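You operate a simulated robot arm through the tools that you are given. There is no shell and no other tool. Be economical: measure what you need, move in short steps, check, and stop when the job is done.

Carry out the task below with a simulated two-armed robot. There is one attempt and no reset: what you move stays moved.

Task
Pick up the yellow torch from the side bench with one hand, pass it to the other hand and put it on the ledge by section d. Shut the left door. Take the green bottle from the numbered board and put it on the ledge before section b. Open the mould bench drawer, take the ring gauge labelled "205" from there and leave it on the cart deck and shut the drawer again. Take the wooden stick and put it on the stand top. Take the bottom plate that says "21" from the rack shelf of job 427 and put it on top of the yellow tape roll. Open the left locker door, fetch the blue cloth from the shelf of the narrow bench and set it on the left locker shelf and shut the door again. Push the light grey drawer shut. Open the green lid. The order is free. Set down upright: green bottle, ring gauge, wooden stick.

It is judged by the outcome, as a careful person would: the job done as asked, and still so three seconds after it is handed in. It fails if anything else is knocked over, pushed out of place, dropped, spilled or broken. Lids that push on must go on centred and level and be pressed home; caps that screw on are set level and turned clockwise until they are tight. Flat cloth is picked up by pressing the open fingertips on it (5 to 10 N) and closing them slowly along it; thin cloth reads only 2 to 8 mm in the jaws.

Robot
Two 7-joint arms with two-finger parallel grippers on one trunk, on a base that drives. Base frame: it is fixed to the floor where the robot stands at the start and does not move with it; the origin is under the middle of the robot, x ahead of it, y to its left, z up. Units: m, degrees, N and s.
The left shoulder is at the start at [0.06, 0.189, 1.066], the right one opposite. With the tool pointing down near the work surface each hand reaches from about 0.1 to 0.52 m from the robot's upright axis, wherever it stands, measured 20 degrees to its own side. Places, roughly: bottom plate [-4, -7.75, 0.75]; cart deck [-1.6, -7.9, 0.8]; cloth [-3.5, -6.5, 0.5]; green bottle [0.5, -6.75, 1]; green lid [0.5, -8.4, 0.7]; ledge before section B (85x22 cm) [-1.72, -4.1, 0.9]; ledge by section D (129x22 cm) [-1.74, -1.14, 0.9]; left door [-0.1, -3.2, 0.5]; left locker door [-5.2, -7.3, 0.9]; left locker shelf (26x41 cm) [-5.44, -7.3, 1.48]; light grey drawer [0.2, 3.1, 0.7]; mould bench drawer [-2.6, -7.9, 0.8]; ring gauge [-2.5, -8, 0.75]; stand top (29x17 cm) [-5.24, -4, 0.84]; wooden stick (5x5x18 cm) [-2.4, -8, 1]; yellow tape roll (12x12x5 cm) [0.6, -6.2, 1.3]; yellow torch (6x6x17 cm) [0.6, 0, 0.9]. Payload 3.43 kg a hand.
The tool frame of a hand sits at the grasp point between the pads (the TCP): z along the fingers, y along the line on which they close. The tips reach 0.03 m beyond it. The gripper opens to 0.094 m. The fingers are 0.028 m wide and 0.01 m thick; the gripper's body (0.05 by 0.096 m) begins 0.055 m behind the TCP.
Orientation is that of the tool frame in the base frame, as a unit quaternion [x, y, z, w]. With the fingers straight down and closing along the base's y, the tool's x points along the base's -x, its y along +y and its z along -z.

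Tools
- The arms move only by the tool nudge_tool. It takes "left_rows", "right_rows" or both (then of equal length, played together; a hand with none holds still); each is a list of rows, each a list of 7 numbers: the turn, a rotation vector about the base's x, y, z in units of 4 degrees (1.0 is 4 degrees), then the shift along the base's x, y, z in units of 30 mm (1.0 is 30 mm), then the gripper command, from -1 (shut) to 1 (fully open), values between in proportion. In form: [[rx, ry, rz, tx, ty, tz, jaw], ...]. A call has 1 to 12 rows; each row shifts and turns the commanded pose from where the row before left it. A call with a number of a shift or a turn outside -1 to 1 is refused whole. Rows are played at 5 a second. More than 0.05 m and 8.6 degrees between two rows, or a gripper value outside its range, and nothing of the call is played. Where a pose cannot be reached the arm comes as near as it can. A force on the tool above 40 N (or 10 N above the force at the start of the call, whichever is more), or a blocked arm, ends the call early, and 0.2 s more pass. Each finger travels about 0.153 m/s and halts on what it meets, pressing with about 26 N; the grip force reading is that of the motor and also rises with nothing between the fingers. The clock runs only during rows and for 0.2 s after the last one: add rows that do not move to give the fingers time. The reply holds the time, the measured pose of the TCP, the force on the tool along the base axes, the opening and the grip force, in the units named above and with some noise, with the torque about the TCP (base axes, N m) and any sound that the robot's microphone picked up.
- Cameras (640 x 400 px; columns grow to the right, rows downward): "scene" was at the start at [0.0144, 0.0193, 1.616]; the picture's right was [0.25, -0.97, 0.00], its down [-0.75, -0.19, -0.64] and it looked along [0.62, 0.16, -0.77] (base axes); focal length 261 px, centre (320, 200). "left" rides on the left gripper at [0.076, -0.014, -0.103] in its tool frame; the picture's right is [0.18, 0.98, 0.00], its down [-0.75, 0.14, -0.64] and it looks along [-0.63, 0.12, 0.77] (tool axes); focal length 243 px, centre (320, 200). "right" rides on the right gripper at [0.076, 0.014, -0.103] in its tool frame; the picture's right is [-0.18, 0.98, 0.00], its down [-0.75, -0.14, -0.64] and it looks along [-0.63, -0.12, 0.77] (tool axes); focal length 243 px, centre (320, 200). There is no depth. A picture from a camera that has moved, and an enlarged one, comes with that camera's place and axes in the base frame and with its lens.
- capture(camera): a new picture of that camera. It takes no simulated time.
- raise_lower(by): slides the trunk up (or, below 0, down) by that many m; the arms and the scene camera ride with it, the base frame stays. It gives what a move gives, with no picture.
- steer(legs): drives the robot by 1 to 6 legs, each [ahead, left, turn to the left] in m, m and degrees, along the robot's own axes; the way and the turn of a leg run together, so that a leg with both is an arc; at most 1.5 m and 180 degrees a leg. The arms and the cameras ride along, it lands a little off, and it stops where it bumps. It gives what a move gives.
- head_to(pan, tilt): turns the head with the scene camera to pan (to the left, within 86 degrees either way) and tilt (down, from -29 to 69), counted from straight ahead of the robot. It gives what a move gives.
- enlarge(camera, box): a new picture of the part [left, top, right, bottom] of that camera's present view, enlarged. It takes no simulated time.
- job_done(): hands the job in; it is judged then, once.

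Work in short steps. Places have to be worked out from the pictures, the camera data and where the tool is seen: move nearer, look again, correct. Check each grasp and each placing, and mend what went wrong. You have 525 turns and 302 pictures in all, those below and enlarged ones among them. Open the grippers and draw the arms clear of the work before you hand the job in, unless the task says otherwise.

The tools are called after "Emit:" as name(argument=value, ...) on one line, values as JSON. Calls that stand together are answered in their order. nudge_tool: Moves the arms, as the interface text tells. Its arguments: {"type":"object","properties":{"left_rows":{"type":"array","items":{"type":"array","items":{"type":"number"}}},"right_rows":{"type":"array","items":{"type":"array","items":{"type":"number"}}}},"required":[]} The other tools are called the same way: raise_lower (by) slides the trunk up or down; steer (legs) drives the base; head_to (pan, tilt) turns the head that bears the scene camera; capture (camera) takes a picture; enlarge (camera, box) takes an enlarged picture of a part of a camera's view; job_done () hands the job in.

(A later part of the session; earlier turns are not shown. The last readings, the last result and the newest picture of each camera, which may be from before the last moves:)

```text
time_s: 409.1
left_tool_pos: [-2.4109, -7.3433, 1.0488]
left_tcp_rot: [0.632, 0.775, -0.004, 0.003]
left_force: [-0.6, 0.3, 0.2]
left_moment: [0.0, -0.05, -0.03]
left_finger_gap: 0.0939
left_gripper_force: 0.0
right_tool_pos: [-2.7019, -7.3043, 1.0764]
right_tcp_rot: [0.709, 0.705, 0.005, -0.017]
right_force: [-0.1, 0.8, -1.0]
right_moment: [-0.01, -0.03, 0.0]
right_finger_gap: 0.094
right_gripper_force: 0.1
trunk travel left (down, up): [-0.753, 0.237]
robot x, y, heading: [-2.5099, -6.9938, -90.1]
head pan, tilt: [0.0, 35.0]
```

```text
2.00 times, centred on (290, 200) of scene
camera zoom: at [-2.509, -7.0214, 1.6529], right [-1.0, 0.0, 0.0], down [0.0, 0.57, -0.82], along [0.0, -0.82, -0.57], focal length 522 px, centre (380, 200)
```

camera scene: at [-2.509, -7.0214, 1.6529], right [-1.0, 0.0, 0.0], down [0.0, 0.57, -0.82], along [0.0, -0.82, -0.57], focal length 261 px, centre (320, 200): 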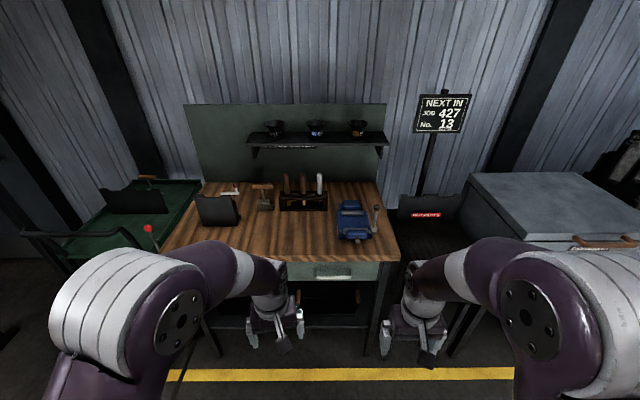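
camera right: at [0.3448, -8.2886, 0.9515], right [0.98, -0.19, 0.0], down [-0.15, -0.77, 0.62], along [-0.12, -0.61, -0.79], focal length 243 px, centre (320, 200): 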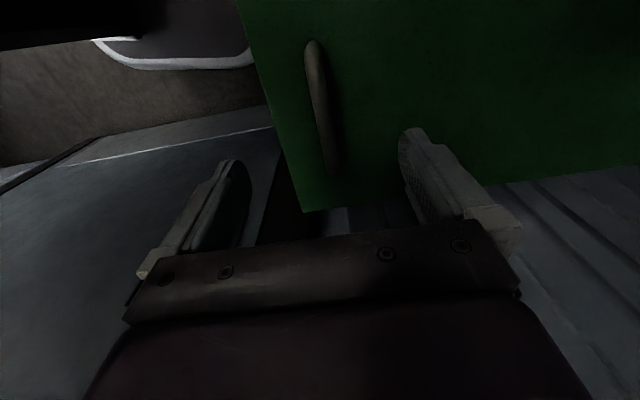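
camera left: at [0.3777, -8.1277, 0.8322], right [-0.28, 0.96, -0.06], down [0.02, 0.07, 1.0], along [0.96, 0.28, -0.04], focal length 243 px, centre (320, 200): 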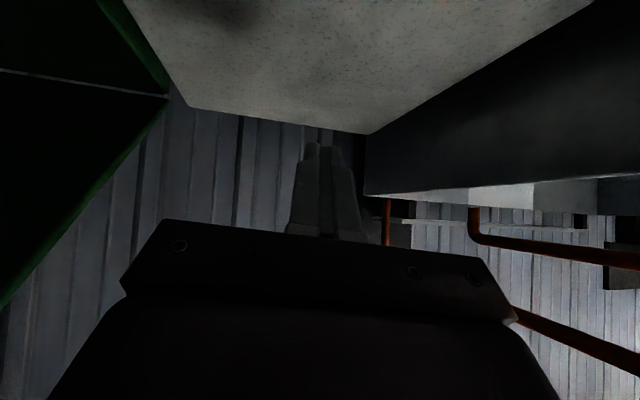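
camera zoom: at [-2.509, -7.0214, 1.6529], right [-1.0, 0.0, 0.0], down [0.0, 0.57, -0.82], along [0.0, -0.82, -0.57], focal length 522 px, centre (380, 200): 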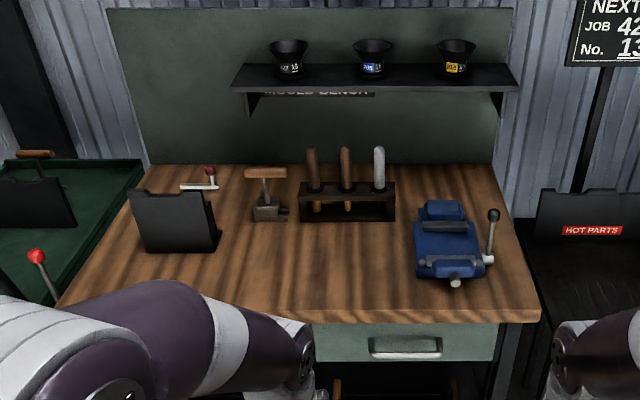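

Emit:
enlarge(camera="scene", box=[225, 150, 345, 225])

```text
5.33 times, centred on (285, 188) of scene
camera zoom: at [-2.509, -7.0214, 1.6529], right [-1.0, 0.0, 0.0], down [0.0, 0.57, -0.82], along [0.0, -0.82, -0.57], focal length 1393 px, centre (507, 267)
```

zoom: 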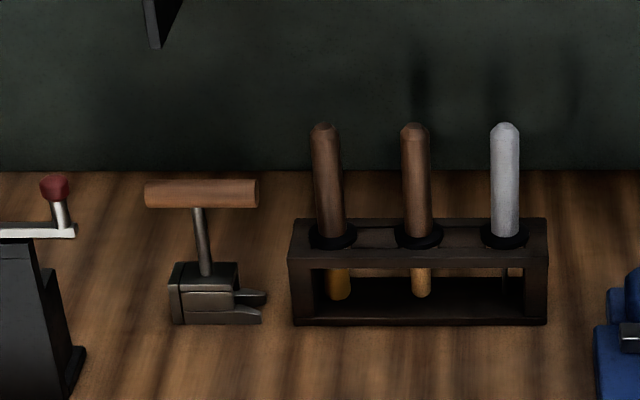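

The holder has three sticks; first the drawer: handle bar near (-2.56, -7.72, 0.8). Move a little closer and yaw the right hand −90° for a pinch on the horizontal bar.

Emit:
steer(legs=[[0.08, 0.05, 0]])

Emit:
nudge_tool(right_rows=[[0, 0, -1, 0.3, 0, -0.3, 1], [0, 0, -1, 0.3, 0, -0.3, 1], [0, 0, -1, 0.3, 0, -0.3, 1], [0, 0, -1, 0.3, 0, -0.3, 1], [0, 0, -1, 0.3, 0, -0.3, 1], [0, 0, -1, 0.3, 0, -0.3, 1], [0, 0, -1, 0.3, 0, 0, 1], [0, 0, -1, 0.3, 0, 0, 1], [0, 0, -1, 0, 0, 0, 1], [0, 0, -1, 0, 0, 0, 1], [0, 0, -1, 0, 0, 0, 1], [0, 0, -1, 0, 0, 0, 1]])

Emit:
nudge_tool(right_rows=[[0, 0, -1, 0, -0.3, 0, 1], [0, 0, -1, 0, -0.3, 0, 1], [0, 0, -1, 0, -0.3, 0, 1], [0, 0, -1, 0, -0.3, 0, 1], [0, 0, -1, 0, -0.3, 0, 1], [0, 0, -1, 0, -0.3, 0, 1], [0, 0, -1, 0, -0.3, 0, 1], [0, 0, -1, 0, -0.3, 0, 1], [0, 0, -1, 0, -0.3, 0, 1], [0, 0, -1, 0, -0.3, 0, 1], [-0.5, 0, 0, 0, -0.3, 0, 1], [-1, 0, 0, 0, -0.3, 0, 1]])

```text
time_s: 410.3
left_tool_pos: [-2.3614, -7.422, 1.0487]
left_tcp_rot: [0.63, 0.776, -0.004, 0.002]
left_force: [0.4, 0.0, -0.5]
left_moment: [0.0, -0.01, 0.0]
left_finger_gap: 0.0939
left_gripper_force: 0.1
right_tool_pos: [-2.6506, -7.3854, 1.0764]
right_tcp_rot: [0.708, 0.706, 0.004, -0.017]
right_force: [-0.2, -0.5, -0.1]
right_moment: [-0.01, 0.01, 0.03]
right_finger_gap: 0.0941
right_gripper_force: 0.0
trunk travel left (down, up): [-0.753, 0.237]
robot x, y, heading: [-2.4613, -7.0727, -90.0]
head pan, tilt: [0.0, 35.0]
```

```text
time_s: 412.9
left_tool_pos: [-2.3615, -7.4229, 1.0474]
left_tcp_rot: [0.631, 0.776, -0.003, 0.001]
left_force: [0.0, -0.1, 0.1]
left_moment: [-0.01, 0.05, -0.01]
left_finger_gap: 0.094
left_gripper_force: 0.1
right_tool_pos: [-2.5809, -7.3837, 1.0221]
right_tcp_rot: [0.934, 0.356, 0.01, -0.014]
right_force: [-0.1, -0.4, 0.0]
right_moment: [-0.02, -0.02, -0.02]
right_finger_gap: 0.0939
right_gripper_force: 0.2
trunk travel left (down, up): [-0.753, 0.237]
robot x, y, heading: [-2.4634, -7.0757, -90.4]
head pan, tilt: [0.0, 35.0]
```

```text
time_s: 415.5
left_tool_pos: [-2.3614, -7.422, 1.0478]
left_tcp_rot: [0.63, 0.776, -0.004, 0.001]
left_force: [-0.3, 0.7, 0.3]
left_moment: [-0.01, 0.0, 0.0]
left_finger_gap: 0.0941
left_gripper_force: 0.0
right_tool_pos: [-2.5799, -7.4925, 1.0222]
right_tcp_rot: [0.999, 0.016, 0.014, 0.044]
right_force: [-0.2, 0.2, -0.3]
right_moment: [-0.01, 0.03, -0.04]
right_finger_gap: 0.0943
right_gripper_force: 0.0
trunk travel left (down, up): [-0.753, 0.237]
robot x, y, heading: [-2.4593, -7.0738, -90.0]
head pan, tilt: [0.0, 35.0]
```

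Emit:
nudge_tool(right_rows=[[-1, 0, 0, 0, -0.2, -0.3, 1], [-1, 0, 0, 0, -0.2, -0.3, 1], [-1, 0, 0, 0, -0.2, -0.3, 1], [-1, 0, 0, 0, -0.2, -0.3, 1], [-1, 0, 0, 0, -0.2, -0.3, 1], [-1, 0, 0, 0, -0.2, -0.3, 1], [-1, 0, 0, 0, -0.1, -0.4, 1], [-1, 0, 0, 0, -0.1, -0.4, 1], [-1, 0, 0, 0, -0.1, -0.4, 1], [-1, 0, 0, 0, -0.1, -0.4, 1], [-1, 0, 0, 0, -0.1, -0.4, 1], [-1, 0, 0, 0, -0.1, -0.4, 1]])

Emit:
capture(camera="right")

Emit:
capture(camera="scene")

```text
time_s: 418.1
left_tool_pos: [-2.3617, -7.4228, 1.0484]
left_tcp_rot: [0.631, 0.776, -0.003, 0.001]
left_force: [0.3, 1.2, -0.1]
left_moment: [0.0, -0.02, -0.02]
left_finger_gap: 0.0941
left_gripper_force: 0.1
right_tool_pos: [-2.5897, -7.6386, 1.0696]
right_tcp_rot: [0.899, 0.021, 0.007, 0.437]
right_force: [-0.1, 0.4, 0.5]
right_moment: [0.03, 0.01, -0.01]
right_finger_gap: 0.094
right_gripper_force: 0.1
right hand out of reach, approached as far as the arm can: row 7, 8, 9, 10, 11, 12
trunk travel left (down, up): [-0.753, 0.237]
robot x, y, heading: [-2.4602, -7.0721, -90.2]
head pan, tilt: [0.0, 35.0]
```

```text
158 pictures are left
camera right: at [-2.5159, -7.5645, 1.142], right [-0.15, -0.62, 0.77], down [-0.78, 0.56, 0.29], along [-0.61, -0.56, -0.56], focal length 243 px, centre (320, 200)
```

right: 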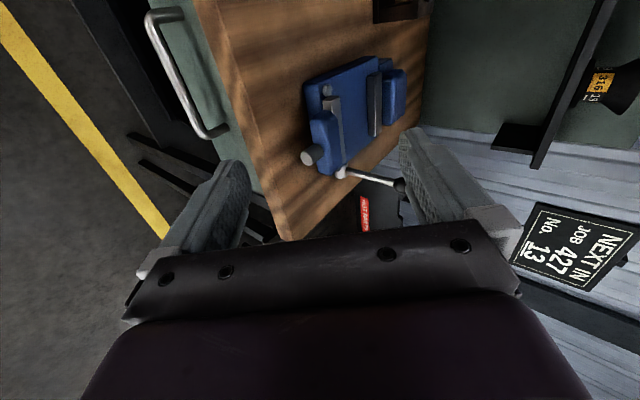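

```text
157 pictures are left
camera scene: at [-2.4595, -7.101, 1.6529], right [-1.0, 0.0, 0.0], down [0.0, 0.57, -0.82], along [0.0, -0.82, -0.57], focal length 261 px, centre (320, 200)
```

scene: 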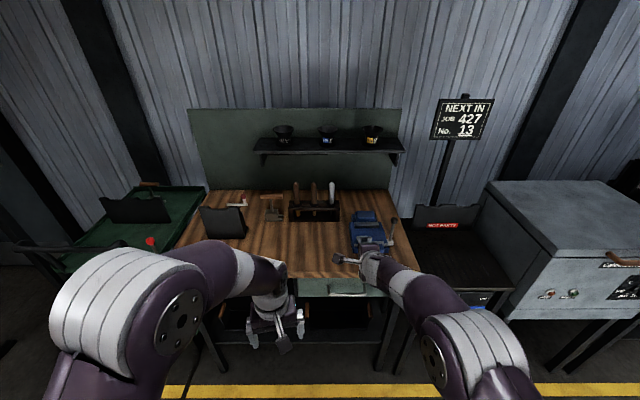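

The bar handle is at (-2.553, -7.696, 0.833). Lower the trunk so the pitched right hand comes level with it.

Emit:
raise_lower(by=-0.2)

Emit:
capture(camera="right")

```text
time_s: 420.2
left_tool_pos: [-2.3606, -7.4241, 0.8489]
left_tcp_rot: [0.631, 0.776, -0.004, 0.001]
left_force: [-0.1, 0.7, -0.1]
left_moment: [0.02, -0.03, 0.06]
left_finger_gap: 0.0941
left_gripper_force: 0.0
right_tool_pos: [-2.5902, -7.6388, 0.8673]
right_tcp_rot: [0.9, 0.021, 0.007, 0.436]
right_force: [0.4, -0.2, 0.1]
right_moment: [-0.02, 0.0, -0.02]
right_finger_gap: 0.0941
right_gripper_force: 0.1
trunk travel left (down, up): [-0.553, 0.437]
robot x, y, heading: [-2.4611, -7.0722, -90.2]
head pan, tilt: [0.0, 35.0]
```

```text
156 pictures are left
camera right: at [-2.5158, -7.5643, 0.9421], right [-0.15, -0.62, 0.77], down [-0.78, 0.56, 0.29], along [-0.61, -0.56, -0.56], focal length 243 px, centre (320, 200)
```

right: 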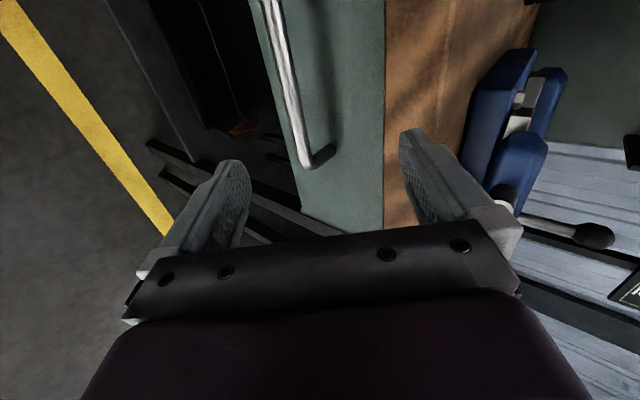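

Emit:
nudge_tool(right_rows=[[-1, 0, 0, 0.3, 0, -0.4, 0], [-1, 0, 0, 0.3, 0, -0.4, 0], [-1, 0, 0, 0.3, 0, -0.4, 0], [-1, 0, 0, 0.1, 0, -0.4, 0], [-1, 0, 0, 0, 0, -0.4, 0]])

Emit:
capture(camera="right")

```text
time_s: 421.4
left_tool_pos: [-2.3614, -7.4221, 0.8478]
left_tcp_rot: [0.631, 0.776, -0.004, 0.002]
left_force: [0.5, -0.9, 0.0]
left_moment: [-0.04, 0.01, -0.01]
left_finger_gap: 0.0939
left_gripper_force: 0.1
right_tool_pos: [-2.5727, -7.7025, 1.0117]
right_tcp_rot: [0.816, 0.023, 0.002, 0.577]
right_force: [0.8, -0.1, 0.5]
right_moment: [0.0, 0.04, 0.02]
right_finger_gap: 0.0469
right_gripper_force: 0.1
right hand out of reach, approached as far as the arm can: row 1, 2, 3, 4, 5
trunk travel left (down, up): [-0.553, 0.437]
robot x, y, heading: [-2.4569, -7.0744, -90.0]
head pan, tilt: [0.0, 35.0]
```

```text
155 pictures are left
camera right: at [-2.4993, -7.606, 1.0568], right [-0.15, -0.33, 0.93], down [-0.78, 0.62, 0.1], along [-0.61, -0.71, -0.35], focal length 243 px, centre (320, 200)
```

right: 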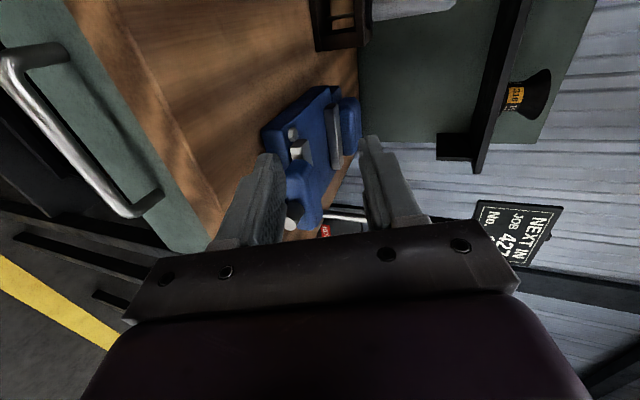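

The hand is too close in for that pose and rode up. Back the robot off and re-lower.

Emit:
steer(legs=[[-0.16, 0, 0]])

Emit:
nudge_tool(right_rows=[[0, 0, 0, 0, 0, -0.5, 0], [0, 0, 0, 0, 0, -0.5, 0], [0, 0, 0, 0, 0, -0.5, 0], [0, 0, 0, 0, 0, -0.5, 0]])

```text
time_s: 422.8
left_tool_pos: [-2.3621, -7.2636, 0.8483]
left_tcp_rot: [0.631, 0.776, -0.005, 0.002]
left_force: [0.3, -0.2, -0.3]
left_moment: [0.01, 0.0, 0.0]
left_finger_gap: 0.0939
left_gripper_force: 0.1
right_tool_pos: [-2.5716, -7.541, 1.0119]
right_tcp_rot: [0.817, 0.023, 0.003, 0.577]
right_force: [-0.7, 0.4, -0.1]
right_moment: [0.01, 0.01, -0.01]
right_finger_gap: 0.0471
right_gripper_force: 0.0
trunk travel left (down, up): [-0.553, 0.437]
robot x, y, heading: [-2.4576, -6.9146, -90.2]
head pan, tilt: [0.0, 35.0]
```

```text
time_s: 423.8
left_tool_pos: [-2.3606, -7.2639, 0.8494]
left_tcp_rot: [0.631, 0.776, -0.004, 0.002]
left_force: [1.0, -0.6, 0.6]
left_moment: [0.0, -0.01, 0.0]
left_finger_gap: 0.0939
left_gripper_force: 0.0
right_tool_pos: [-2.5711, -7.5641, 0.9878]
right_tcp_rot: [0.818, 0.024, 0.003, 0.574]
right_force: [-0.4, -0.5, 0.3]
right_moment: [-0.03, 0.0, -0.02]
right_finger_gap: 0.0471
right_gripper_force: 0.1
right hand out of reach, approached as far as the arm can: row 1, 2, 3, 4
trunk travel left (down, up): [-0.553, 0.437]
robot x, y, heading: [-2.46, -6.9157, -90.2]
head pan, tilt: [0.0, 35.0]
```

Emit:
nudge_tool(right_rows=[[0, 0, 0, 0, -0.8, 0, 0], [0, 0, 0, 0, -0.8, 0, 0], [0, 0, 0, 0, -0.8, -0.5, 0], [0, 0, 0, 0, -0.3, -0.8, 0], [0, 0, 0, 0, 0, -0.8, 0], [0, 0, 0, 0, 0, -0.8, 0], [0, 0, 0, 0, 0, -0.8, 0], [0, 0, 0, 0, 0, -0.8, 0]])

Emit:
capture(camera="right")

```text
time_s: 425.6
left_tool_pos: [-2.3617, -7.2641, 0.8489]
left_tcp_rot: [0.63, 0.776, -0.004, 0.002]
left_force: [0.4, -0.4, 0.0]
left_moment: [0.01, -0.02, -0.01]
left_finger_gap: 0.0942
left_gripper_force: 0.1
right_tool_pos: [-2.5726, -7.6728, 0.8907]
right_tcp_rot: [0.82, 0.025, 0.004, 0.571]
right_force: [0.5, 0.0, -0.4]
right_moment: [-0.01, 0.01, -0.03]
right_finger_gap: 0.047
right_gripper_force: 0.1
right hand out of reach, approached as far as the arm can: row 6, 7, 8
trunk travel left (down, up): [-0.553, 0.437]
robot x, y, heading: [-2.4556, -6.9127, -90.1]
head pan, tilt: [0.0, 35.0]
```

```text
154 pictures are left
camera right: at [-2.4994, -7.5775, 0.9373], right [-0.15, -0.35, 0.93], down [-0.78, 0.62, 0.11], along [-0.61, -0.71, -0.36], focal length 243 px, centre (320, 200)
```

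right: 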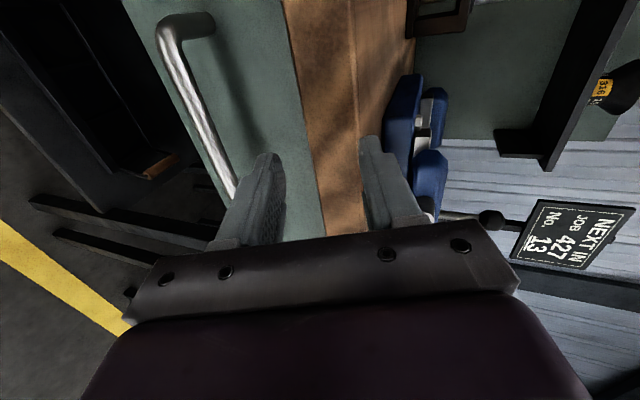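

Emit:
steer(legs=[[-0.05, 0, 0]])

Emit:
raise_lower(by=-0.09)

Emit:
capture(camera="right")

```text
time_s: 426.6
left_tool_pos: [-2.3599, -7.2119, 0.8486]
left_tcp_rot: [0.631, 0.776, -0.004, 0.002]
left_force: [0.7, 0.9, -0.1]
left_moment: [-0.02, 0.03, 0.01]
left_finger_gap: 0.0942
left_gripper_force: 0.0
right_tool_pos: [-2.5717, -7.6191, 0.8937]
right_tcp_rot: [0.82, 0.024, 0.003, 0.572]
right_force: [0.1, 0.9, 0.2]
right_moment: [0.0, -0.01, -0.02]
right_finger_gap: 0.0469
right_gripper_force: 0.0
trunk travel left (down, up): [-0.553, 0.437]
robot x, y, heading: [-2.4605, -6.8639, -89.9]
head pan, tilt: [0.0, 35.0]
```

```text
time_s: 427.8
left_tool_pos: [-2.3608, -7.2141, 0.7596]
left_tcp_rot: [0.63, 0.776, -0.004, 0.002]
left_force: [-0.6, 0.3, 0.5]
left_moment: [0.0, 0.0, -0.02]
left_finger_gap: 0.0937
left_gripper_force: 0.0
right_tool_pos: [-2.5719, -7.6214, 0.8021]
right_tcp_rot: [0.821, 0.024, 0.003, 0.571]
right_force: [0.0, -0.1, -0.3]
right_moment: [-0.02, 0.01, 0.04]
right_finger_gap: 0.0469
right_gripper_force: 0.1
trunk travel left (down, up): [-0.463, 0.527]
robot x, y, heading: [-2.461, -6.8626, -90.0]
head pan, tilt: [0.0, 35.0]
```

```text
153 pictures are left
camera right: at [-2.4988, -7.5262, 0.8478], right [-0.15, -0.35, 0.93], down [-0.78, 0.62, 0.11], along [-0.61, -0.71, -0.36], focal length 243 px, centre (320, 200)
```

right: 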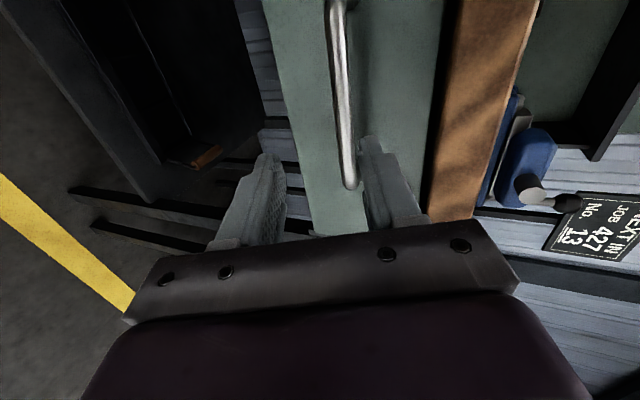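

Bar is at z≈0.79 between the jaws' lines. Lower 1 cm and drive forward so the jaws straddle the bar.

Emit:
raise_lower(by=-0.008)

Emit:
steer(legs=[[0.07, 0, 0]])

Emit:
capture(camera="right")

```text
time_s: 428.4
left_tool_pos: [-2.3599, -7.2128, 0.7511]
left_tcp_rot: [0.631, 0.776, -0.004, 0.001]
left_force: [-0.8, -0.1, 0.3]
left_moment: [-0.02, -0.01, -0.05]
left_finger_gap: 0.0939
left_gripper_force: 0.0
right_tool_pos: [-2.5717, -7.6212, 0.7931]
right_tcp_rot: [0.821, 0.024, 0.003, 0.571]
right_force: [-0.4, -0.2, -0.2]
right_moment: [-0.01, -0.01, 0.01]
right_finger_gap: 0.0469
right_gripper_force: 0.0
trunk travel left (down, up): [-0.455, 0.535]
robot x, y, heading: [-2.4579, -6.8634, -90.3]
head pan, tilt: [0.0, 35.0]
```

```text
time_s: 429.4
left_tool_pos: [-2.3612, -7.2837, 0.7504]
left_tcp_rot: [0.63, 0.776, -0.003, 0.001]
left_force: [-0.1, 0.2, -0.9]
left_moment: [0.0, 0.01, -0.01]
left_finger_gap: 0.0937
left_gripper_force: 0.1
right_tool_pos: [-2.5718, -7.6914, 0.7925]
right_tcp_rot: [0.821, 0.024, 0.003, 0.57]
right_force: [-0.4, -0.9, -0.4]
right_moment: [-0.05, 0.02, 0.0]
right_finger_gap: 0.047
right_gripper_force: 0.1
trunk travel left (down, up): [-0.455, 0.535]
robot x, y, heading: [-2.4591, -6.9356, -90.1]
head pan, tilt: [0.0, 35.0]
```

```text
152 pictures are left
camera right: at [-2.4992, -7.5969, 0.8385], right [-0.15, -0.35, 0.92], down [-0.78, 0.62, 0.11], along [-0.61, -0.7, -0.36], focal length 243 px, centre (320, 200)
```

right: 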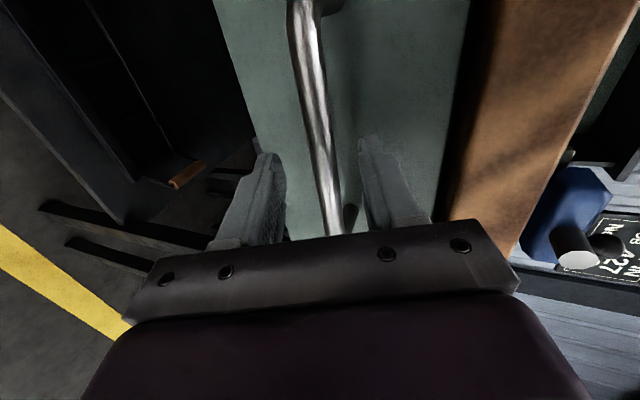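

Bar is between the fingers. Close on it.

Emit:
nudge_tool(right_rows=[[0, 0, 0, 0, 0, 0, -0.6], [0, 0, 0, 0, 0, 0, -1], [0, 0, 0, 0, 0, 0, -1], [0, 0, 0, 0, 0, 0, -1]])

Emit:
steer(legs=[[-0.12, 0, 0]])

Emit:
capture(camera="scene")

```text
time_s: 430.4
left_tool_pos: [-2.3618, -7.2815, 0.751]
left_tcp_rot: [0.63, 0.777, -0.004, 0.003]
left_force: [0.0, -1.3, 0.5]
left_moment: [-0.02, -0.01, 0.0]
left_finger_gap: 0.0938
left_gripper_force: 0.1
right_tool_pos: [-2.5734, -7.6903, 0.7963]
right_tcp_rot: [0.819, 0.024, 0.004, 0.573]
right_force: [0.8, -2.2, 11.4]
right_moment: [-0.21, -1.38, -0.23]
right_finger_gap: 0.0145
right_gripper_force: 45.1
trunk travel left (down, up): [-0.455, 0.535]
robot x, y, heading: [-2.4591, -6.9321, -90.0]
head pan, tilt: [0.0, 35.0]
```

```text
time_s: 431.6
left_tool_pos: [-2.3607, -7.1621, 0.751]
left_tcp_rot: [0.631, 0.775, -0.005, 0.003]
left_force: [-0.2, 0.1, 0.2]
left_moment: [0.04, -0.02, -0.03]
left_finger_gap: 0.0939
left_gripper_force: 0.1
right_tool_pos: [-2.5724, -7.5679, 0.796]
right_tcp_rot: [0.82, 0.024, 0.003, 0.572]
right_force: [4.9, 2.2, 16.4]
right_moment: [-0.26, -1.61, 0.62]
right_finger_gap: 0.014
right_gripper_force: 45.2
trunk travel left (down, up): [-0.455, 0.535]
robot x, y, heading: [-2.4607, -6.818, -90.4]
head pan, tilt: [0.0, 35.0]
```

```text
151 pictures are left
camera scene: at [-2.4581, -6.8378, 1.355], right [-1.0, 0.0, 0.0], down [0.0, 0.57, -0.82], along [0.0, -0.82, -0.57], focal length 261 px, centre (320, 200)
```

scene: 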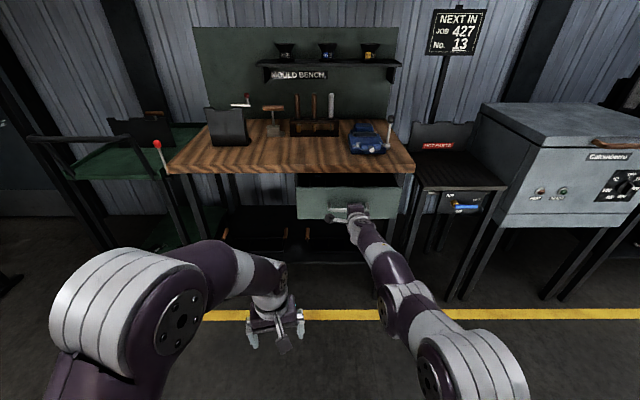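

Drawer opens. Pull further.

Emit:
steer(legs=[[-0.13, 0, 0]])

Emit:
capture(camera="scene")

```text
time_s: 432.9
left_tool_pos: [-2.3617, -7.0315, 0.7511]
left_tcp_rot: [0.631, 0.775, -0.003, 0.001]
left_force: [0.3, -0.7, 0.3]
left_moment: [0.02, 0.0, 0.01]
left_finger_gap: 0.0943
left_gripper_force: 0.0
right_tool_pos: [-2.572, -7.439, 0.7966]
right_tcp_rot: [0.82, 0.024, 0.004, 0.572]
right_force: [0.7, 1.0, 11.3]
right_moment: [-0.19, -1.55, 0.5]
right_finger_gap: 0.0142
right_gripper_force: 45.3
trunk travel left (down, up): [-0.455, 0.535]
robot x, y, heading: [-2.4582, -6.6833, -90.4]
head pan, tilt: [0.0, 35.0]
```

```text
150 pictures are left
camera scene: at [-2.4582, -6.7084, 1.355], right [-1.0, 0.0, 0.0], down [0.0, 0.57, -0.82], along [0.0, -0.82, -0.57], focal length 261 px, centre (320, 200)
```

scene: 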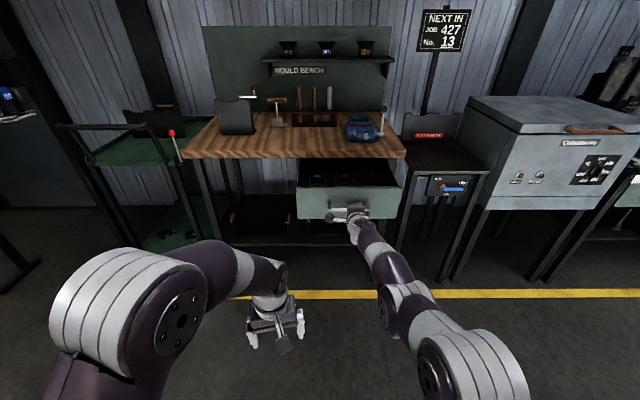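

Release the handle, back away and raise the trunk to look into the drawer.

Emit:
nudge_tool(right_rows=[[0, 0, 0, 0, 0, 0, 0], [0, 0, 0, 0, 0, 0, 0.2], [0, 0, 0, 0, 0, 0, 0.2]])

Emit:
steer(legs=[[-0.12, 0, 0]])

Emit:
raise_lower(by=0.4)

Emit:
head_to(pan=0, tilt=45)

Emit:
capture(camera="scene")

```text
time_s: 433.7
left_tool_pos: [-2.3606, -7.0323, 0.7509]
left_tcp_rot: [0.632, 0.775, -0.004, 0.002]
left_force: [-0.1, 0.8, -0.8]
left_moment: [0.03, 0.0, 0.04]
left_finger_gap: 0.0939
left_gripper_force: 0.1
right_tool_pos: [-2.5732, -7.4401, 0.7943]
right_tcp_rot: [0.819, 0.025, 0.003, 0.573]
right_force: [0.9, 0.6, -0.7]
right_moment: [0.0, -0.01, 0.03]
right_finger_gap: 0.0565
right_gripper_force: 0.1
trunk travel left (down, up): [-0.455, 0.535]
robot x, y, heading: [-2.4557, -6.6821, -90.2]
head pan, tilt: [0.0, 35.0]
```

```text
time_s: 435.0
left_tool_pos: [-2.3607, -6.9121, 0.7526]
left_tcp_rot: [0.631, 0.775, -0.004, 0.003]
left_force: [-0.2, 0.0, -1.2]
left_moment: [-0.02, 0.01, -0.01]
left_finger_gap: 0.0941
left_gripper_force: 0.2
right_tool_pos: [-2.5718, -7.3201, 0.7949]
right_tcp_rot: [0.82, 0.024, 0.003, 0.572]
right_force: [-1.0, 0.3, 1.0]
right_moment: [0.03, 0.01, -0.05]
right_finger_gap: 0.0565
right_gripper_force: 0.0
trunk travel left (down, up): [-0.455, 0.535]
robot x, y, heading: [-2.46, -6.5636, -90.2]
head pan, tilt: [0.0, 35.0]
```

```text
time_s: 438.8
left_tool_pos: [-2.3605, -6.9122, 1.1513]
left_tcp_rot: [0.631, 0.776, -0.004, 0.001]
left_force: [0.2, 0.3, 0.6]
left_moment: [-0.01, -0.03, -0.02]
left_finger_gap: 0.0939
left_gripper_force: 0.0
right_tool_pos: [-2.5711, -7.3217, 1.1955]
right_tcp_rot: [0.82, 0.023, 0.002, 0.572]
right_force: [-0.1, -0.5, 0.3]
right_moment: [-0.01, 0.0, 0.04]
right_finger_gap: 0.0567
right_gripper_force: 0.1
trunk travel left (down, up): [-0.855, 0.135]
robot x, y, heading: [-2.4555, -6.5664, -90.1]
head pan, tilt: [0.0, 35.0]
```

```text
time_s: 439.5
left_tool_pos: [-2.3594, -6.914, 1.1501]
left_tcp_rot: [0.632, 0.775, -0.004, 0.002]
left_force: [-0.3, -0.3, -0.3]
left_moment: [0.0, -0.01, 0.02]
left_finger_gap: 0.0939
left_gripper_force: 0.0
right_tool_pos: [-2.5719, -7.3199, 1.1939]
right_tcp_rot: [0.82, 0.024, 0.003, 0.572]
right_force: [-0.3, 0.7, -0.2]
right_moment: [0.04, 0.03, 0.0]
right_finger_gap: 0.0565
right_gripper_force: 0.1
trunk travel left (down, up): [-0.855, 0.135]
robot x, y, heading: [-2.4541, -6.5636, -90.0]
head pan, tilt: [0.0, 45.0]
```

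```text
149 pictures are left
camera scene: at [-2.4577, -6.5847, 1.7401], right [-1.0, 0.0, 0.0], down [0.0, 0.71, -0.71], along [0.0, -0.71, -0.71], focal length 261 px, centre (320, 200)
```

scene: 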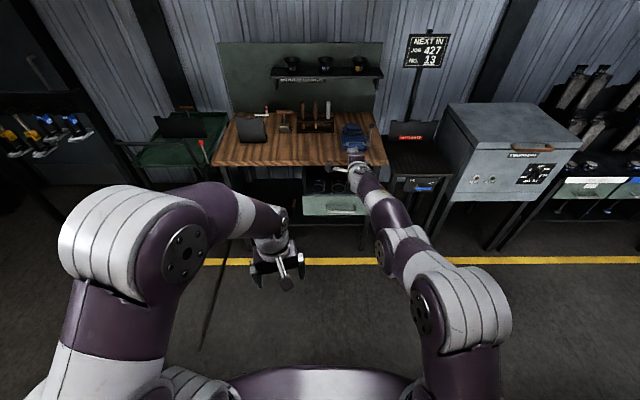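

Emit:
enlarge(camera="scene", box=[290, 150, 390, 225])

```text
5.33 times, centred on (340, 188) of scene
camera zoom: at [-2.4577, -6.5847, 1.7401], right [-1.0, 0.0, 0.0], down [0.0, 0.71, -0.71], along [0.0, -0.71, -0.71], focal length 1393 px, centre (213, 267)
```

zoom: 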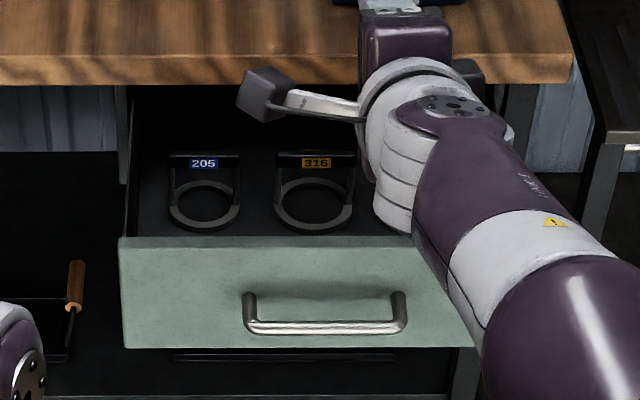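

Ring "205" with its label bail stands at about (-2.449, -7.657), bail top z≈0.82. Fold the right hand back down and yaw the left hand so it closes along y.

Emit:
nudge_tool(right_rows=[[1, 0, 0, 0, 0.8, 0, -1], [1, 0, 0, 0, 0.8, 0, -1], [1, 0, 0, 0, 0.8, 0, -1], [1, 0, 0, 0, 0.8, 0, -1], [1, 0, 0, 0, 0.8, 0, -1], [1, 0, 0, 0, 0.8, 0, -1], [1, 0, 0, 0, 0.8, 0, -1], [1, 0, 0, 0, 0.8, 0, -1], [1, 0, 0, 0, 0.8, 0, -1], [1, 0, 0, 0, 0.8, 0, -1], [1, 0, 0, 0, 0.8, 0, -1], [1, 0, 0, 0, 0.8, 0, -1]], left_rows=[[0, 0, 1, 0, 0, 0, 1], [0, 0, 1, 0, 0, 0, 1], [0, 0, 1, 0, 0, 0, 1], [0, 0, 1, 0, 0, 0, 1], [0, 0, 1, 0, 0, 0, 1], [0, 0, 1, 0, 0, 0, 1], [0, 0, 1, 0, 0, 0, 1], [0, 0, 1, 0, 0, 0, 1], [0, 0, 1, 0, 0, 0, 1], [0, 0, 1, 0, 0, 0, 1], [0, 0, 1, 0, 0, 0, 1], [0, 0, 1, 0, 0, 0, 1]])

Emit:
nudge_tool(right_rows=[[1, 0, 0, 0, 0.5, 0, -1], [1, 0, 0, 0, 0.5, 0, -1], [1, 0, 0, 0, 0.3, 0, -1], [1, 0, 0, 0, 0, 0, -1], [1, 0, 0, 0, 0, 0, -1], [0.4, 0, 0, 0, 0, 0, -1], [0, 0, 0, 0, 0, 0, -1], [0, 0, 0, 0, 0, 0, -1]], left_rows=[[0, 0, 1, 0, 0, 0, 1], [0, 0, 1, 0, 0, 0, 1], [0, 0, 1, 0, 0, 0, 1], [0, 0, 1, 0, 0, 0, 1], [0, 0, 1, 0, 0, 0, 1], [0, 0, 1, 0, 0, 0, 1], [0, 0, 1, 0, 0, 0, 1], [0, 0, 0.6, 0, 0, 0, 1]])

```text
time_s: 442.1
left_tool_pos: [-2.3605, -6.9137, 1.1509]
left_tcp_rot: [0.261, 0.965, -0.002, 0.003]
left_force: [0.0, -0.2, 0.1]
left_moment: [0.03, -0.01, 0.0]
left_finger_gap: 0.0939
left_gripper_force: 0.0
right_tool_pos: [-2.5706, -7.0333, 1.1942]
right_tcp_rot: [0.982, 0.021, 0.013, 0.188]
right_force: [-0.1, 0.0, -1.2]
right_moment: [-0.01, -0.01, 0.01]
right_finger_gap: 0.0001
right_gripper_force: 26.4
trunk travel left (down, up): [-0.855, 0.135]
robot x, y, heading: [-2.4591, -6.5652, -90.4]
head pan, tilt: [0.0, 45.0]
```

```text
time_s: 443.9
left_tool_pos: [-2.36, -6.9122, 1.1502]
left_tcp_rot: [-0.002, 1.0, -0.002, 0.003]
left_force: [0.1, 0.0, 0.5]
left_moment: [0.0, -0.01, -0.01]
left_finger_gap: 0.0938
left_gripper_force: 0.0
right_tool_pos: [-2.5716, -6.9949, 1.1944]
right_tcp_rot: [1.0, 0.017, 0.017, 0.001]
right_force: [-0.1, -0.1, -0.5]
right_moment: [-0.03, 0.02, 0.01]
right_finger_gap: 0.0
right_gripper_force: 25.5
trunk travel left (down, up): [-0.855, 0.135]
robot x, y, heading: [-2.4588, -6.5645, -90.2]
head pan, tilt: [0.0, 45.0]
```

Emit:
nudge_tool(right_rows=[[0, 0, 0, -0.6, 0.8, 0, -1], [0, 0, 0, -0.6, 0.8, 0, -1], [0, 0, 0, -0.6, 0.8, 0, -1], [0, 0, 0, -0.6, 0.8, 0, -1]])

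Emit:
steer(legs=[[0.58, -0.12, 0]])

Emit:
capture(camera="left")

Emit:
capture(camera="scene")

```text
time_s: 444.9
left_tool_pos: [-2.36, -6.9137, 1.15]
left_tcp_rot: [-0.002, 1.0, -0.002, 0.003]
left_force: [-0.2, 0.3, 0.3]
left_moment: [-0.02, 0.0, 0.04]
left_finger_gap: 0.094
left_gripper_force: 0.0
right_tool_pos: [-2.6435, -6.8949, 1.1931]
right_tcp_rot: [1.0, 0.017, 0.017, 0.002]
right_force: [-0.7, -1.0, 0.4]
right_moment: [-0.04, 0.0, -0.01]
right_finger_gap: 0.0
right_gripper_force: 25.9
trunk travel left (down, up): [-0.855, 0.135]
robot x, y, heading: [-2.4567, -6.5667, -90.1]
head pan, tilt: [0.0, 45.0]
```

```text
time_s: 448.3
left_tool_pos: [-2.4812, -7.4967, 1.1505]
left_tcp_rot: [-0.003, 1.0, -0.002, 0.003]
left_force: [-0.3, 0.3, 0.0]
left_moment: [-0.01, -0.04, 0.0]
left_finger_gap: 0.0938
left_gripper_force: 0.0
right_tool_pos: [-2.7618, -7.4809, 1.1932]
right_tcp_rot: [1.0, 0.021, 0.016, 0.001]
right_force: [-0.3, 0.6, -0.3]
right_moment: [0.01, 0.0, 0.02]
right_finger_gap: 0.0
right_gripper_force: 26.4
trunk travel left (down, up): [-0.855, 0.135]
robot x, y, heading: [-2.5807, -7.1487, -90.1]
head pan, tilt: [0.0, 45.0]
```

```text
147 pictures are left
camera left: at [-2.5556, -7.5111, 1.253], right [-0.19, 0.98, -0.01], down [0.75, 0.15, 0.65], along [0.64, 0.12, -0.76], focal length 243 px, centre (320, 200)
```

left: 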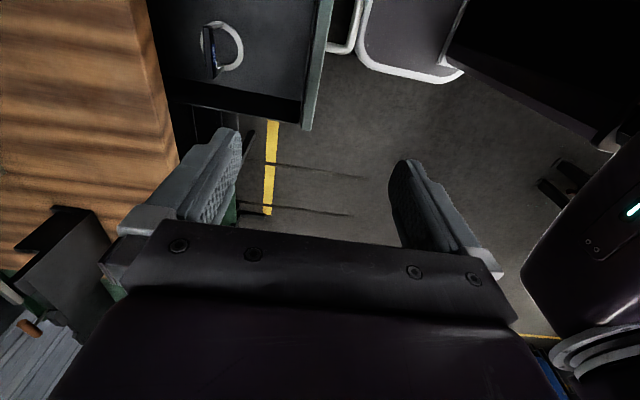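

```text
146 pictures are left
camera scene: at [-2.5793, -7.1679, 1.7401], right [-1.0, 0.0, 0.0], down [0.0, 0.71, -0.71], along [0.0, -0.71, -0.71], focal length 261 px, centre (320, 200)
```

scene: 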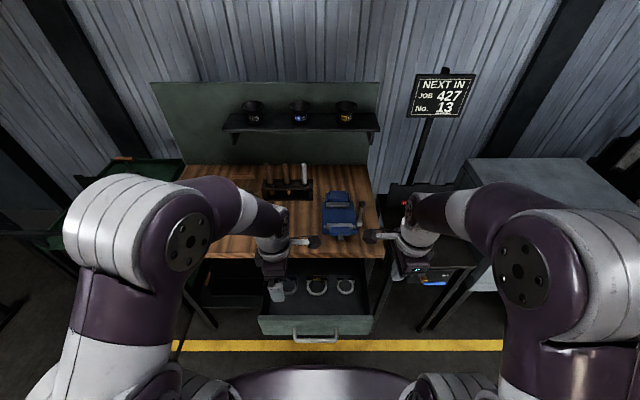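

Emit:
enlarge(camera="left", box=[170, 0, 290, 100])

Emit:
enlarge(camera="scene", box=[250, 255, 390, 345])

```text
4.00 times, centred on (230, 50) of left
camera zoom: at [-2.5556, -7.5111, 1.253], right [-0.19, 0.98, -0.01], down [0.75, 0.15, 0.65], along [0.64, 0.12, -0.76], focal length 970 px, centre (680, 800)
```

zoom: 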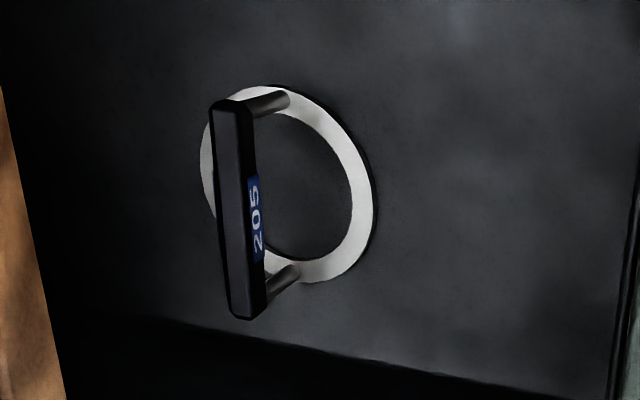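

```text
4.44 times, centred on (320, 300) of scene
camera zoom: at [-2.5793, -7.1679, 1.7401], right [-1.0, 0.0, 0.0], down [0.0, 0.71, -0.71], along [0.0, -0.71, -0.71], focal length 1161 px, centre (320, -244)
```

zoom: 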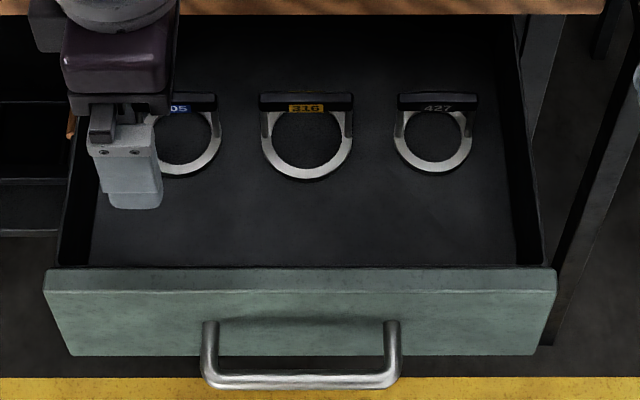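

Crossbar of gauge 205 is at about (-2.451, -7.674, 0.807), close under the bench edge, so I'll pitch the left hand 24° forward, narrow the jaws, and approach diagonally.

Emit:
nudge_tool(left_rows=[[-1, 0, 0, 0.5, -0.5, -0.5, -0.1], [-1, 0, 0, 0.5, -0.5, -0.8, -0.1], [-1, 0, 0, 0, -0.5, -0.8, -0.1], [-1, 0, 0, 0, -0.5, -0.8, -0.1], [-1, 0, 0, 0, -0.6, -0.8, -0.1], [-1, 0, 0, 0, -0.6, -0.8, -0.1], [0, 0, 0, 0, -0.6, -0.8, -0.1], [0, 0, 0, 0, -0.5, -0.8, -0.1], [0, 0, 0, 0, 0, -0.8, -0.1]])

Emit:
capture(camera="left")

Emit:
enlarge(camera="scene", box=[210, 200, 390, 340])

```text
time_s: 450.3
left_tool_pos: [-2.4515, -7.6271, 0.9436]
left_tcp_rot: [-0.004, 0.978, -0.21, 0.003]
left_force: [-0.9, 0.0, -0.1]
left_moment: [0.01, 0.01, 0.03]
left_finger_gap: 0.0423
left_gripper_force: 0.1
right_tool_pos: [-2.7628, -7.4816, 1.1936]
right_tcp_rot: [1.0, 0.02, 0.016, 0.001]
right_force: [0.9, 0.5, -1.1]
right_moment: [-0.02, -0.01, -0.05]
right_finger_gap: 0.0
right_gripper_force: 25.8
trunk travel left (down, up): [-0.855, 0.135]
robot x, y, heading: [-2.5772, -7.1477, -90.2]
head pan, tilt: [0.0, 45.0]
```

```text
143 pictures are left
camera left: at [-2.5255, -7.5986, 1.0423], right [-0.19, 0.89, -0.4], down [0.75, 0.4, 0.53], along [0.64, -0.2, -0.75], focal length 243 px, centre (320, 200)
```

left: 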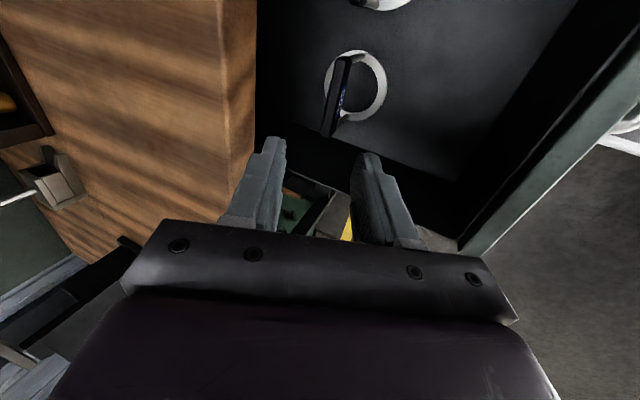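

```text
2.86 times, centred on (300, 270) of scene
camera zoom: at [-2.5795, -7.1689, 1.7401], right [-1.0, 0.0, 0.0], down [0.0, 0.71, -0.71], along [0.0, -0.71, -0.71], focal length 746 px, centre (377, 0)
```

zoom: 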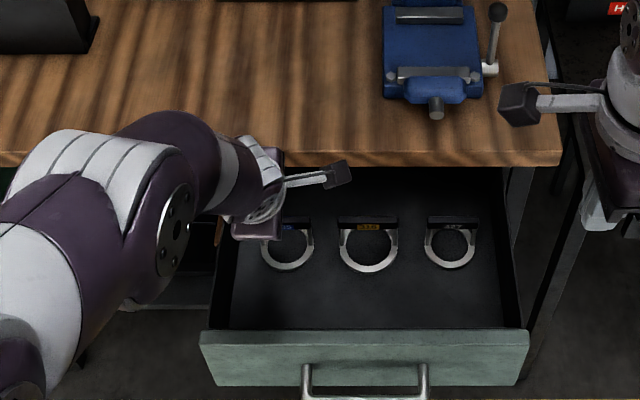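

Descend diagonally onto the crossbar and close.

Emit:
nudge_tool(left_rows=[[0, 0, 0, 0, -0.29, -0.85, -0.1], [0, 0, 0, 0, -0.29, -0.85, -0.1], [0, 0, 0, 0, -0.29, -0.85, -0.1], [0, 0, 0, 0, -0.29, -0.85, -0.1], [0, 0, 0, 0, -0.27, -0.85, -0.1], [0, 0, 0, 0, 0, 0, -0.1]])

Emit:
capture(camera="left")

```text
time_s: 451.7
left_tool_pos: [-2.451, -7.6685, 0.8161]
left_tcp_rot: [-0.004, 0.978, -0.209, 0.002]
left_force: [0.3, 0.0, 0.7]
left_moment: [0.0, -0.02, -0.02]
left_finger_gap: 0.0422
left_gripper_force: 0.0
right_tool_pos: [-2.7646, -7.4803, 1.1925]
right_tcp_rot: [1.0, 0.02, 0.016, 0.001]
right_force: [-0.5, -0.1, -0.7]
right_moment: [-0.01, 0.0, -0.03]
right_finger_gap: 0.0
right_gripper_force: 26.1
trunk travel left (down, up): [-0.855, 0.135]
robot x, y, heading: [-2.5801, -7.1487, -90.2]
head pan, tilt: [0.0, 45.0]
```

```text
141 pictures are left
camera left: at [-2.5259, -7.6408, 0.9156], right [-0.19, 0.89, -0.4], down [0.75, 0.4, 0.53], along [0.64, -0.2, -0.74], focal length 243 px, centre (320, 200)
```

left: 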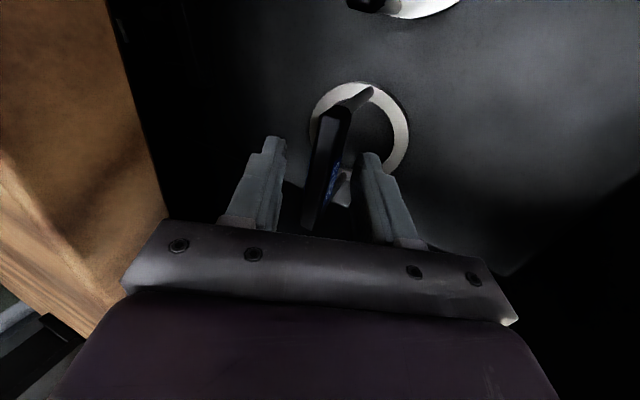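

Crossbar is between the jaws. Close.

Emit:
nudge_tool(left_rows=[[0, 0, 0, 0, 0, 0, -0.6], [0, 0, 0, 0, 0, 0, -1], [0, 0, 0, 0, 0, 0, -1], [0, 0, 0, 0, 0, 0, -1]])

Emit:
nudge_tool(left_rows=[[0, 0, 0, 0, 0.15, 0.4, -1], [0, 0, 0, 0, 0.2, 0.5, -1], [0, 0, 0, 0, 0.3, 0.6, -1]])

Emit:
capture(camera="left")

```text
time_s: 452.7
left_tool_pos: [-2.4504, -7.6693, 0.8163]
left_tcp_rot: [-0.004, 0.978, -0.21, 0.003]
left_force: [0.4, -0.6, 3.0]
left_moment: [0.15, 0.1, 0.03]
left_finger_gap: 0.0194
left_gripper_force: 25.9
right_tool_pos: [-2.7629, -7.4812, 1.193]
right_tcp_rot: [1.0, 0.02, 0.016, 0.001]
right_force: [0.5, 0.2, 0.4]
right_moment: [0.01, -0.02, -0.02]
right_finger_gap: 0.0003
right_gripper_force: 25.4
trunk travel left (down, up): [-0.855, 0.135]
robot x, y, heading: [-2.5776, -7.1467, -90.2]
head pan, tilt: [0.0, 45.0]
```

```text
time_s: 453.5
left_tool_pos: [-2.4503, -7.6469, 0.8614]
left_tcp_rot: [-0.003, 0.978, -0.209, 0.003]
left_force: [0.3, 0.4, -1.2]
left_moment: [0.03, 0.0, 0.04]
left_finger_gap: 0.0115
left_gripper_force: 26.3
right_tool_pos: [-2.7636, -7.4818, 1.1926]
right_tcp_rot: [1.0, 0.019, 0.016, 0.003]
right_force: [-0.5, -0.2, 0.2]
right_moment: [-0.01, 0.05, 0.04]
right_finger_gap: 0.0
right_gripper_force: 25.7
trunk travel left (down, up): [-0.855, 0.135]
robot x, y, heading: [-2.5796, -7.1506, -89.8]
head pan, tilt: [0.0, 45.0]
```

```text
140 pictures are left
camera left: at [-2.5256, -7.6192, 0.9611], right [-0.19, 0.9, -0.4], down [0.75, 0.4, 0.53], along [0.64, -0.2, -0.74], focal length 243 px, centre (320, 200)
```

left: 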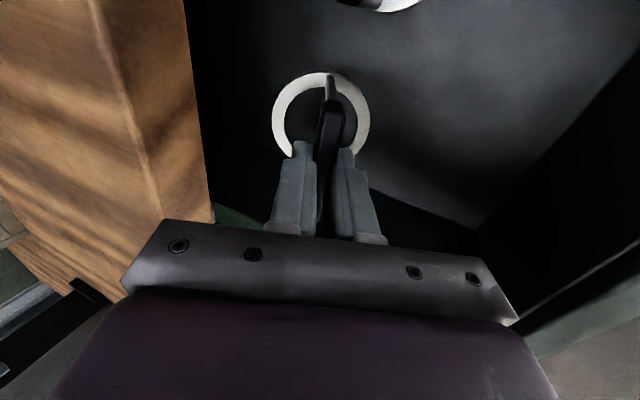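

Gauge is held. Lift it out diagonally and level the hand.

Emit:
nudge_tool(left_rows=[[0, 0, 0, 0, 0.4, 0.8, -1], [0, 0, 0, 0, 0.4, 0.8, -1], [0, 0, 0, 0, 0.4, 0.8, -1], [0, 0, 0, 0, 0.4, 0.8, -1], [1, 0, 0, 0, 0.4, 0.8, -1], [1, 0, 0, 0, 0.4, 0.8, -1], [1, 0, 0, 0, 0.4, 0.5, -1], [1, 0, 0, 0, 0.4, 0.3, -1], [1, 0, 0, 0, 0.4, 0, -1], [1, 0, 0, 0, 0, 0, -1]])

Emit:
steer(legs=[[-0.15, 0, 0]])

Emit:
head_to(pan=35, tilt=45)

Emit:
capture(camera="scene")

```text
time_s: 455.7
left_tool_pos: [-2.4513, -7.5412, 1.0284]
left_tcp_rot: [-0.003, 1.0, -0.001, 0.003]
left_force: [0.1, 0.1, -1.2]
left_moment: [0.0, 0.02, -0.01]
left_finger_gap: 0.0114
left_gripper_force: 26.3
right_tool_pos: [-2.7628, -7.4822, 1.1933]
right_tcp_rot: [1.0, 0.02, 0.017, 0.001]
right_force: [0.0, 0.6, -0.5]
right_moment: [0.0, 0.01, -0.01]
right_finger_gap: 0.0
right_gripper_force: 25.9
trunk travel left (down, up): [-0.855, 0.135]
robot x, y, heading: [-2.5832, -7.1446, -90.0]
head pan, tilt: [0.0, 45.0]
```

```text
time_s: 457.1
left_tool_pos: [-2.4509, -7.3913, 1.0283]
left_tcp_rot: [-0.003, 1.0, 0.0, 0.004]
left_force: [0.9, 0.5, -1.4]
left_moment: [0.03, 0.01, 0.04]
left_finger_gap: 0.0113
left_gripper_force: 26.6
right_tool_pos: [-2.7641, -7.3324, 1.191]
right_tcp_rot: [1.0, 0.02, 0.017, 0.001]
right_force: [-0.6, 0.3, -0.1]
right_moment: [0.04, 0.02, -0.03]
right_finger_gap: 0.0001
right_gripper_force: 26.0
trunk travel left (down, up): [-0.855, 0.135]
robot x, y, heading: [-2.5747, -6.9972, -90.0]
head pan, tilt: [0.0, 45.0]
```

```text
time_s: 458.1
left_tool_pos: [-2.4509, -7.3897, 1.0293]
left_tcp_rot: [-0.003, 1.0, -0.001, 0.004]
left_force: [0.0, -0.5, -0.7]
left_moment: [-0.01, 0.01, -0.02]
left_finger_gap: 0.0113
left_gripper_force: 26.1
right_tool_pos: [-2.7643, -7.3315, 1.1924]
right_tcp_rot: [1.0, 0.02, 0.017, 0.001]
right_force: [0.6, -0.3, -0.2]
right_moment: [0.05, -0.02, 0.0]
right_finger_gap: 0.0001
right_gripper_force: 25.8
trunk travel left (down, up): [-0.855, 0.135]
robot x, y, heading: [-2.5767, -6.9981, -90.0]
head pan, tilt: [35.0, 45.0]
```

```text
139 pictures are left
camera scene: at [-2.5329, -7.0042, 1.7401], right [-0.82, -0.57, 0.0], down [-0.41, 0.58, -0.71], along [0.41, -0.58, -0.71], focal length 261 px, centre (320, 200)
```

scene: 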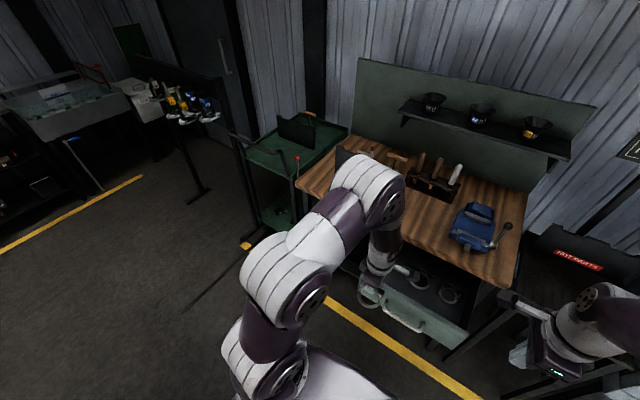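

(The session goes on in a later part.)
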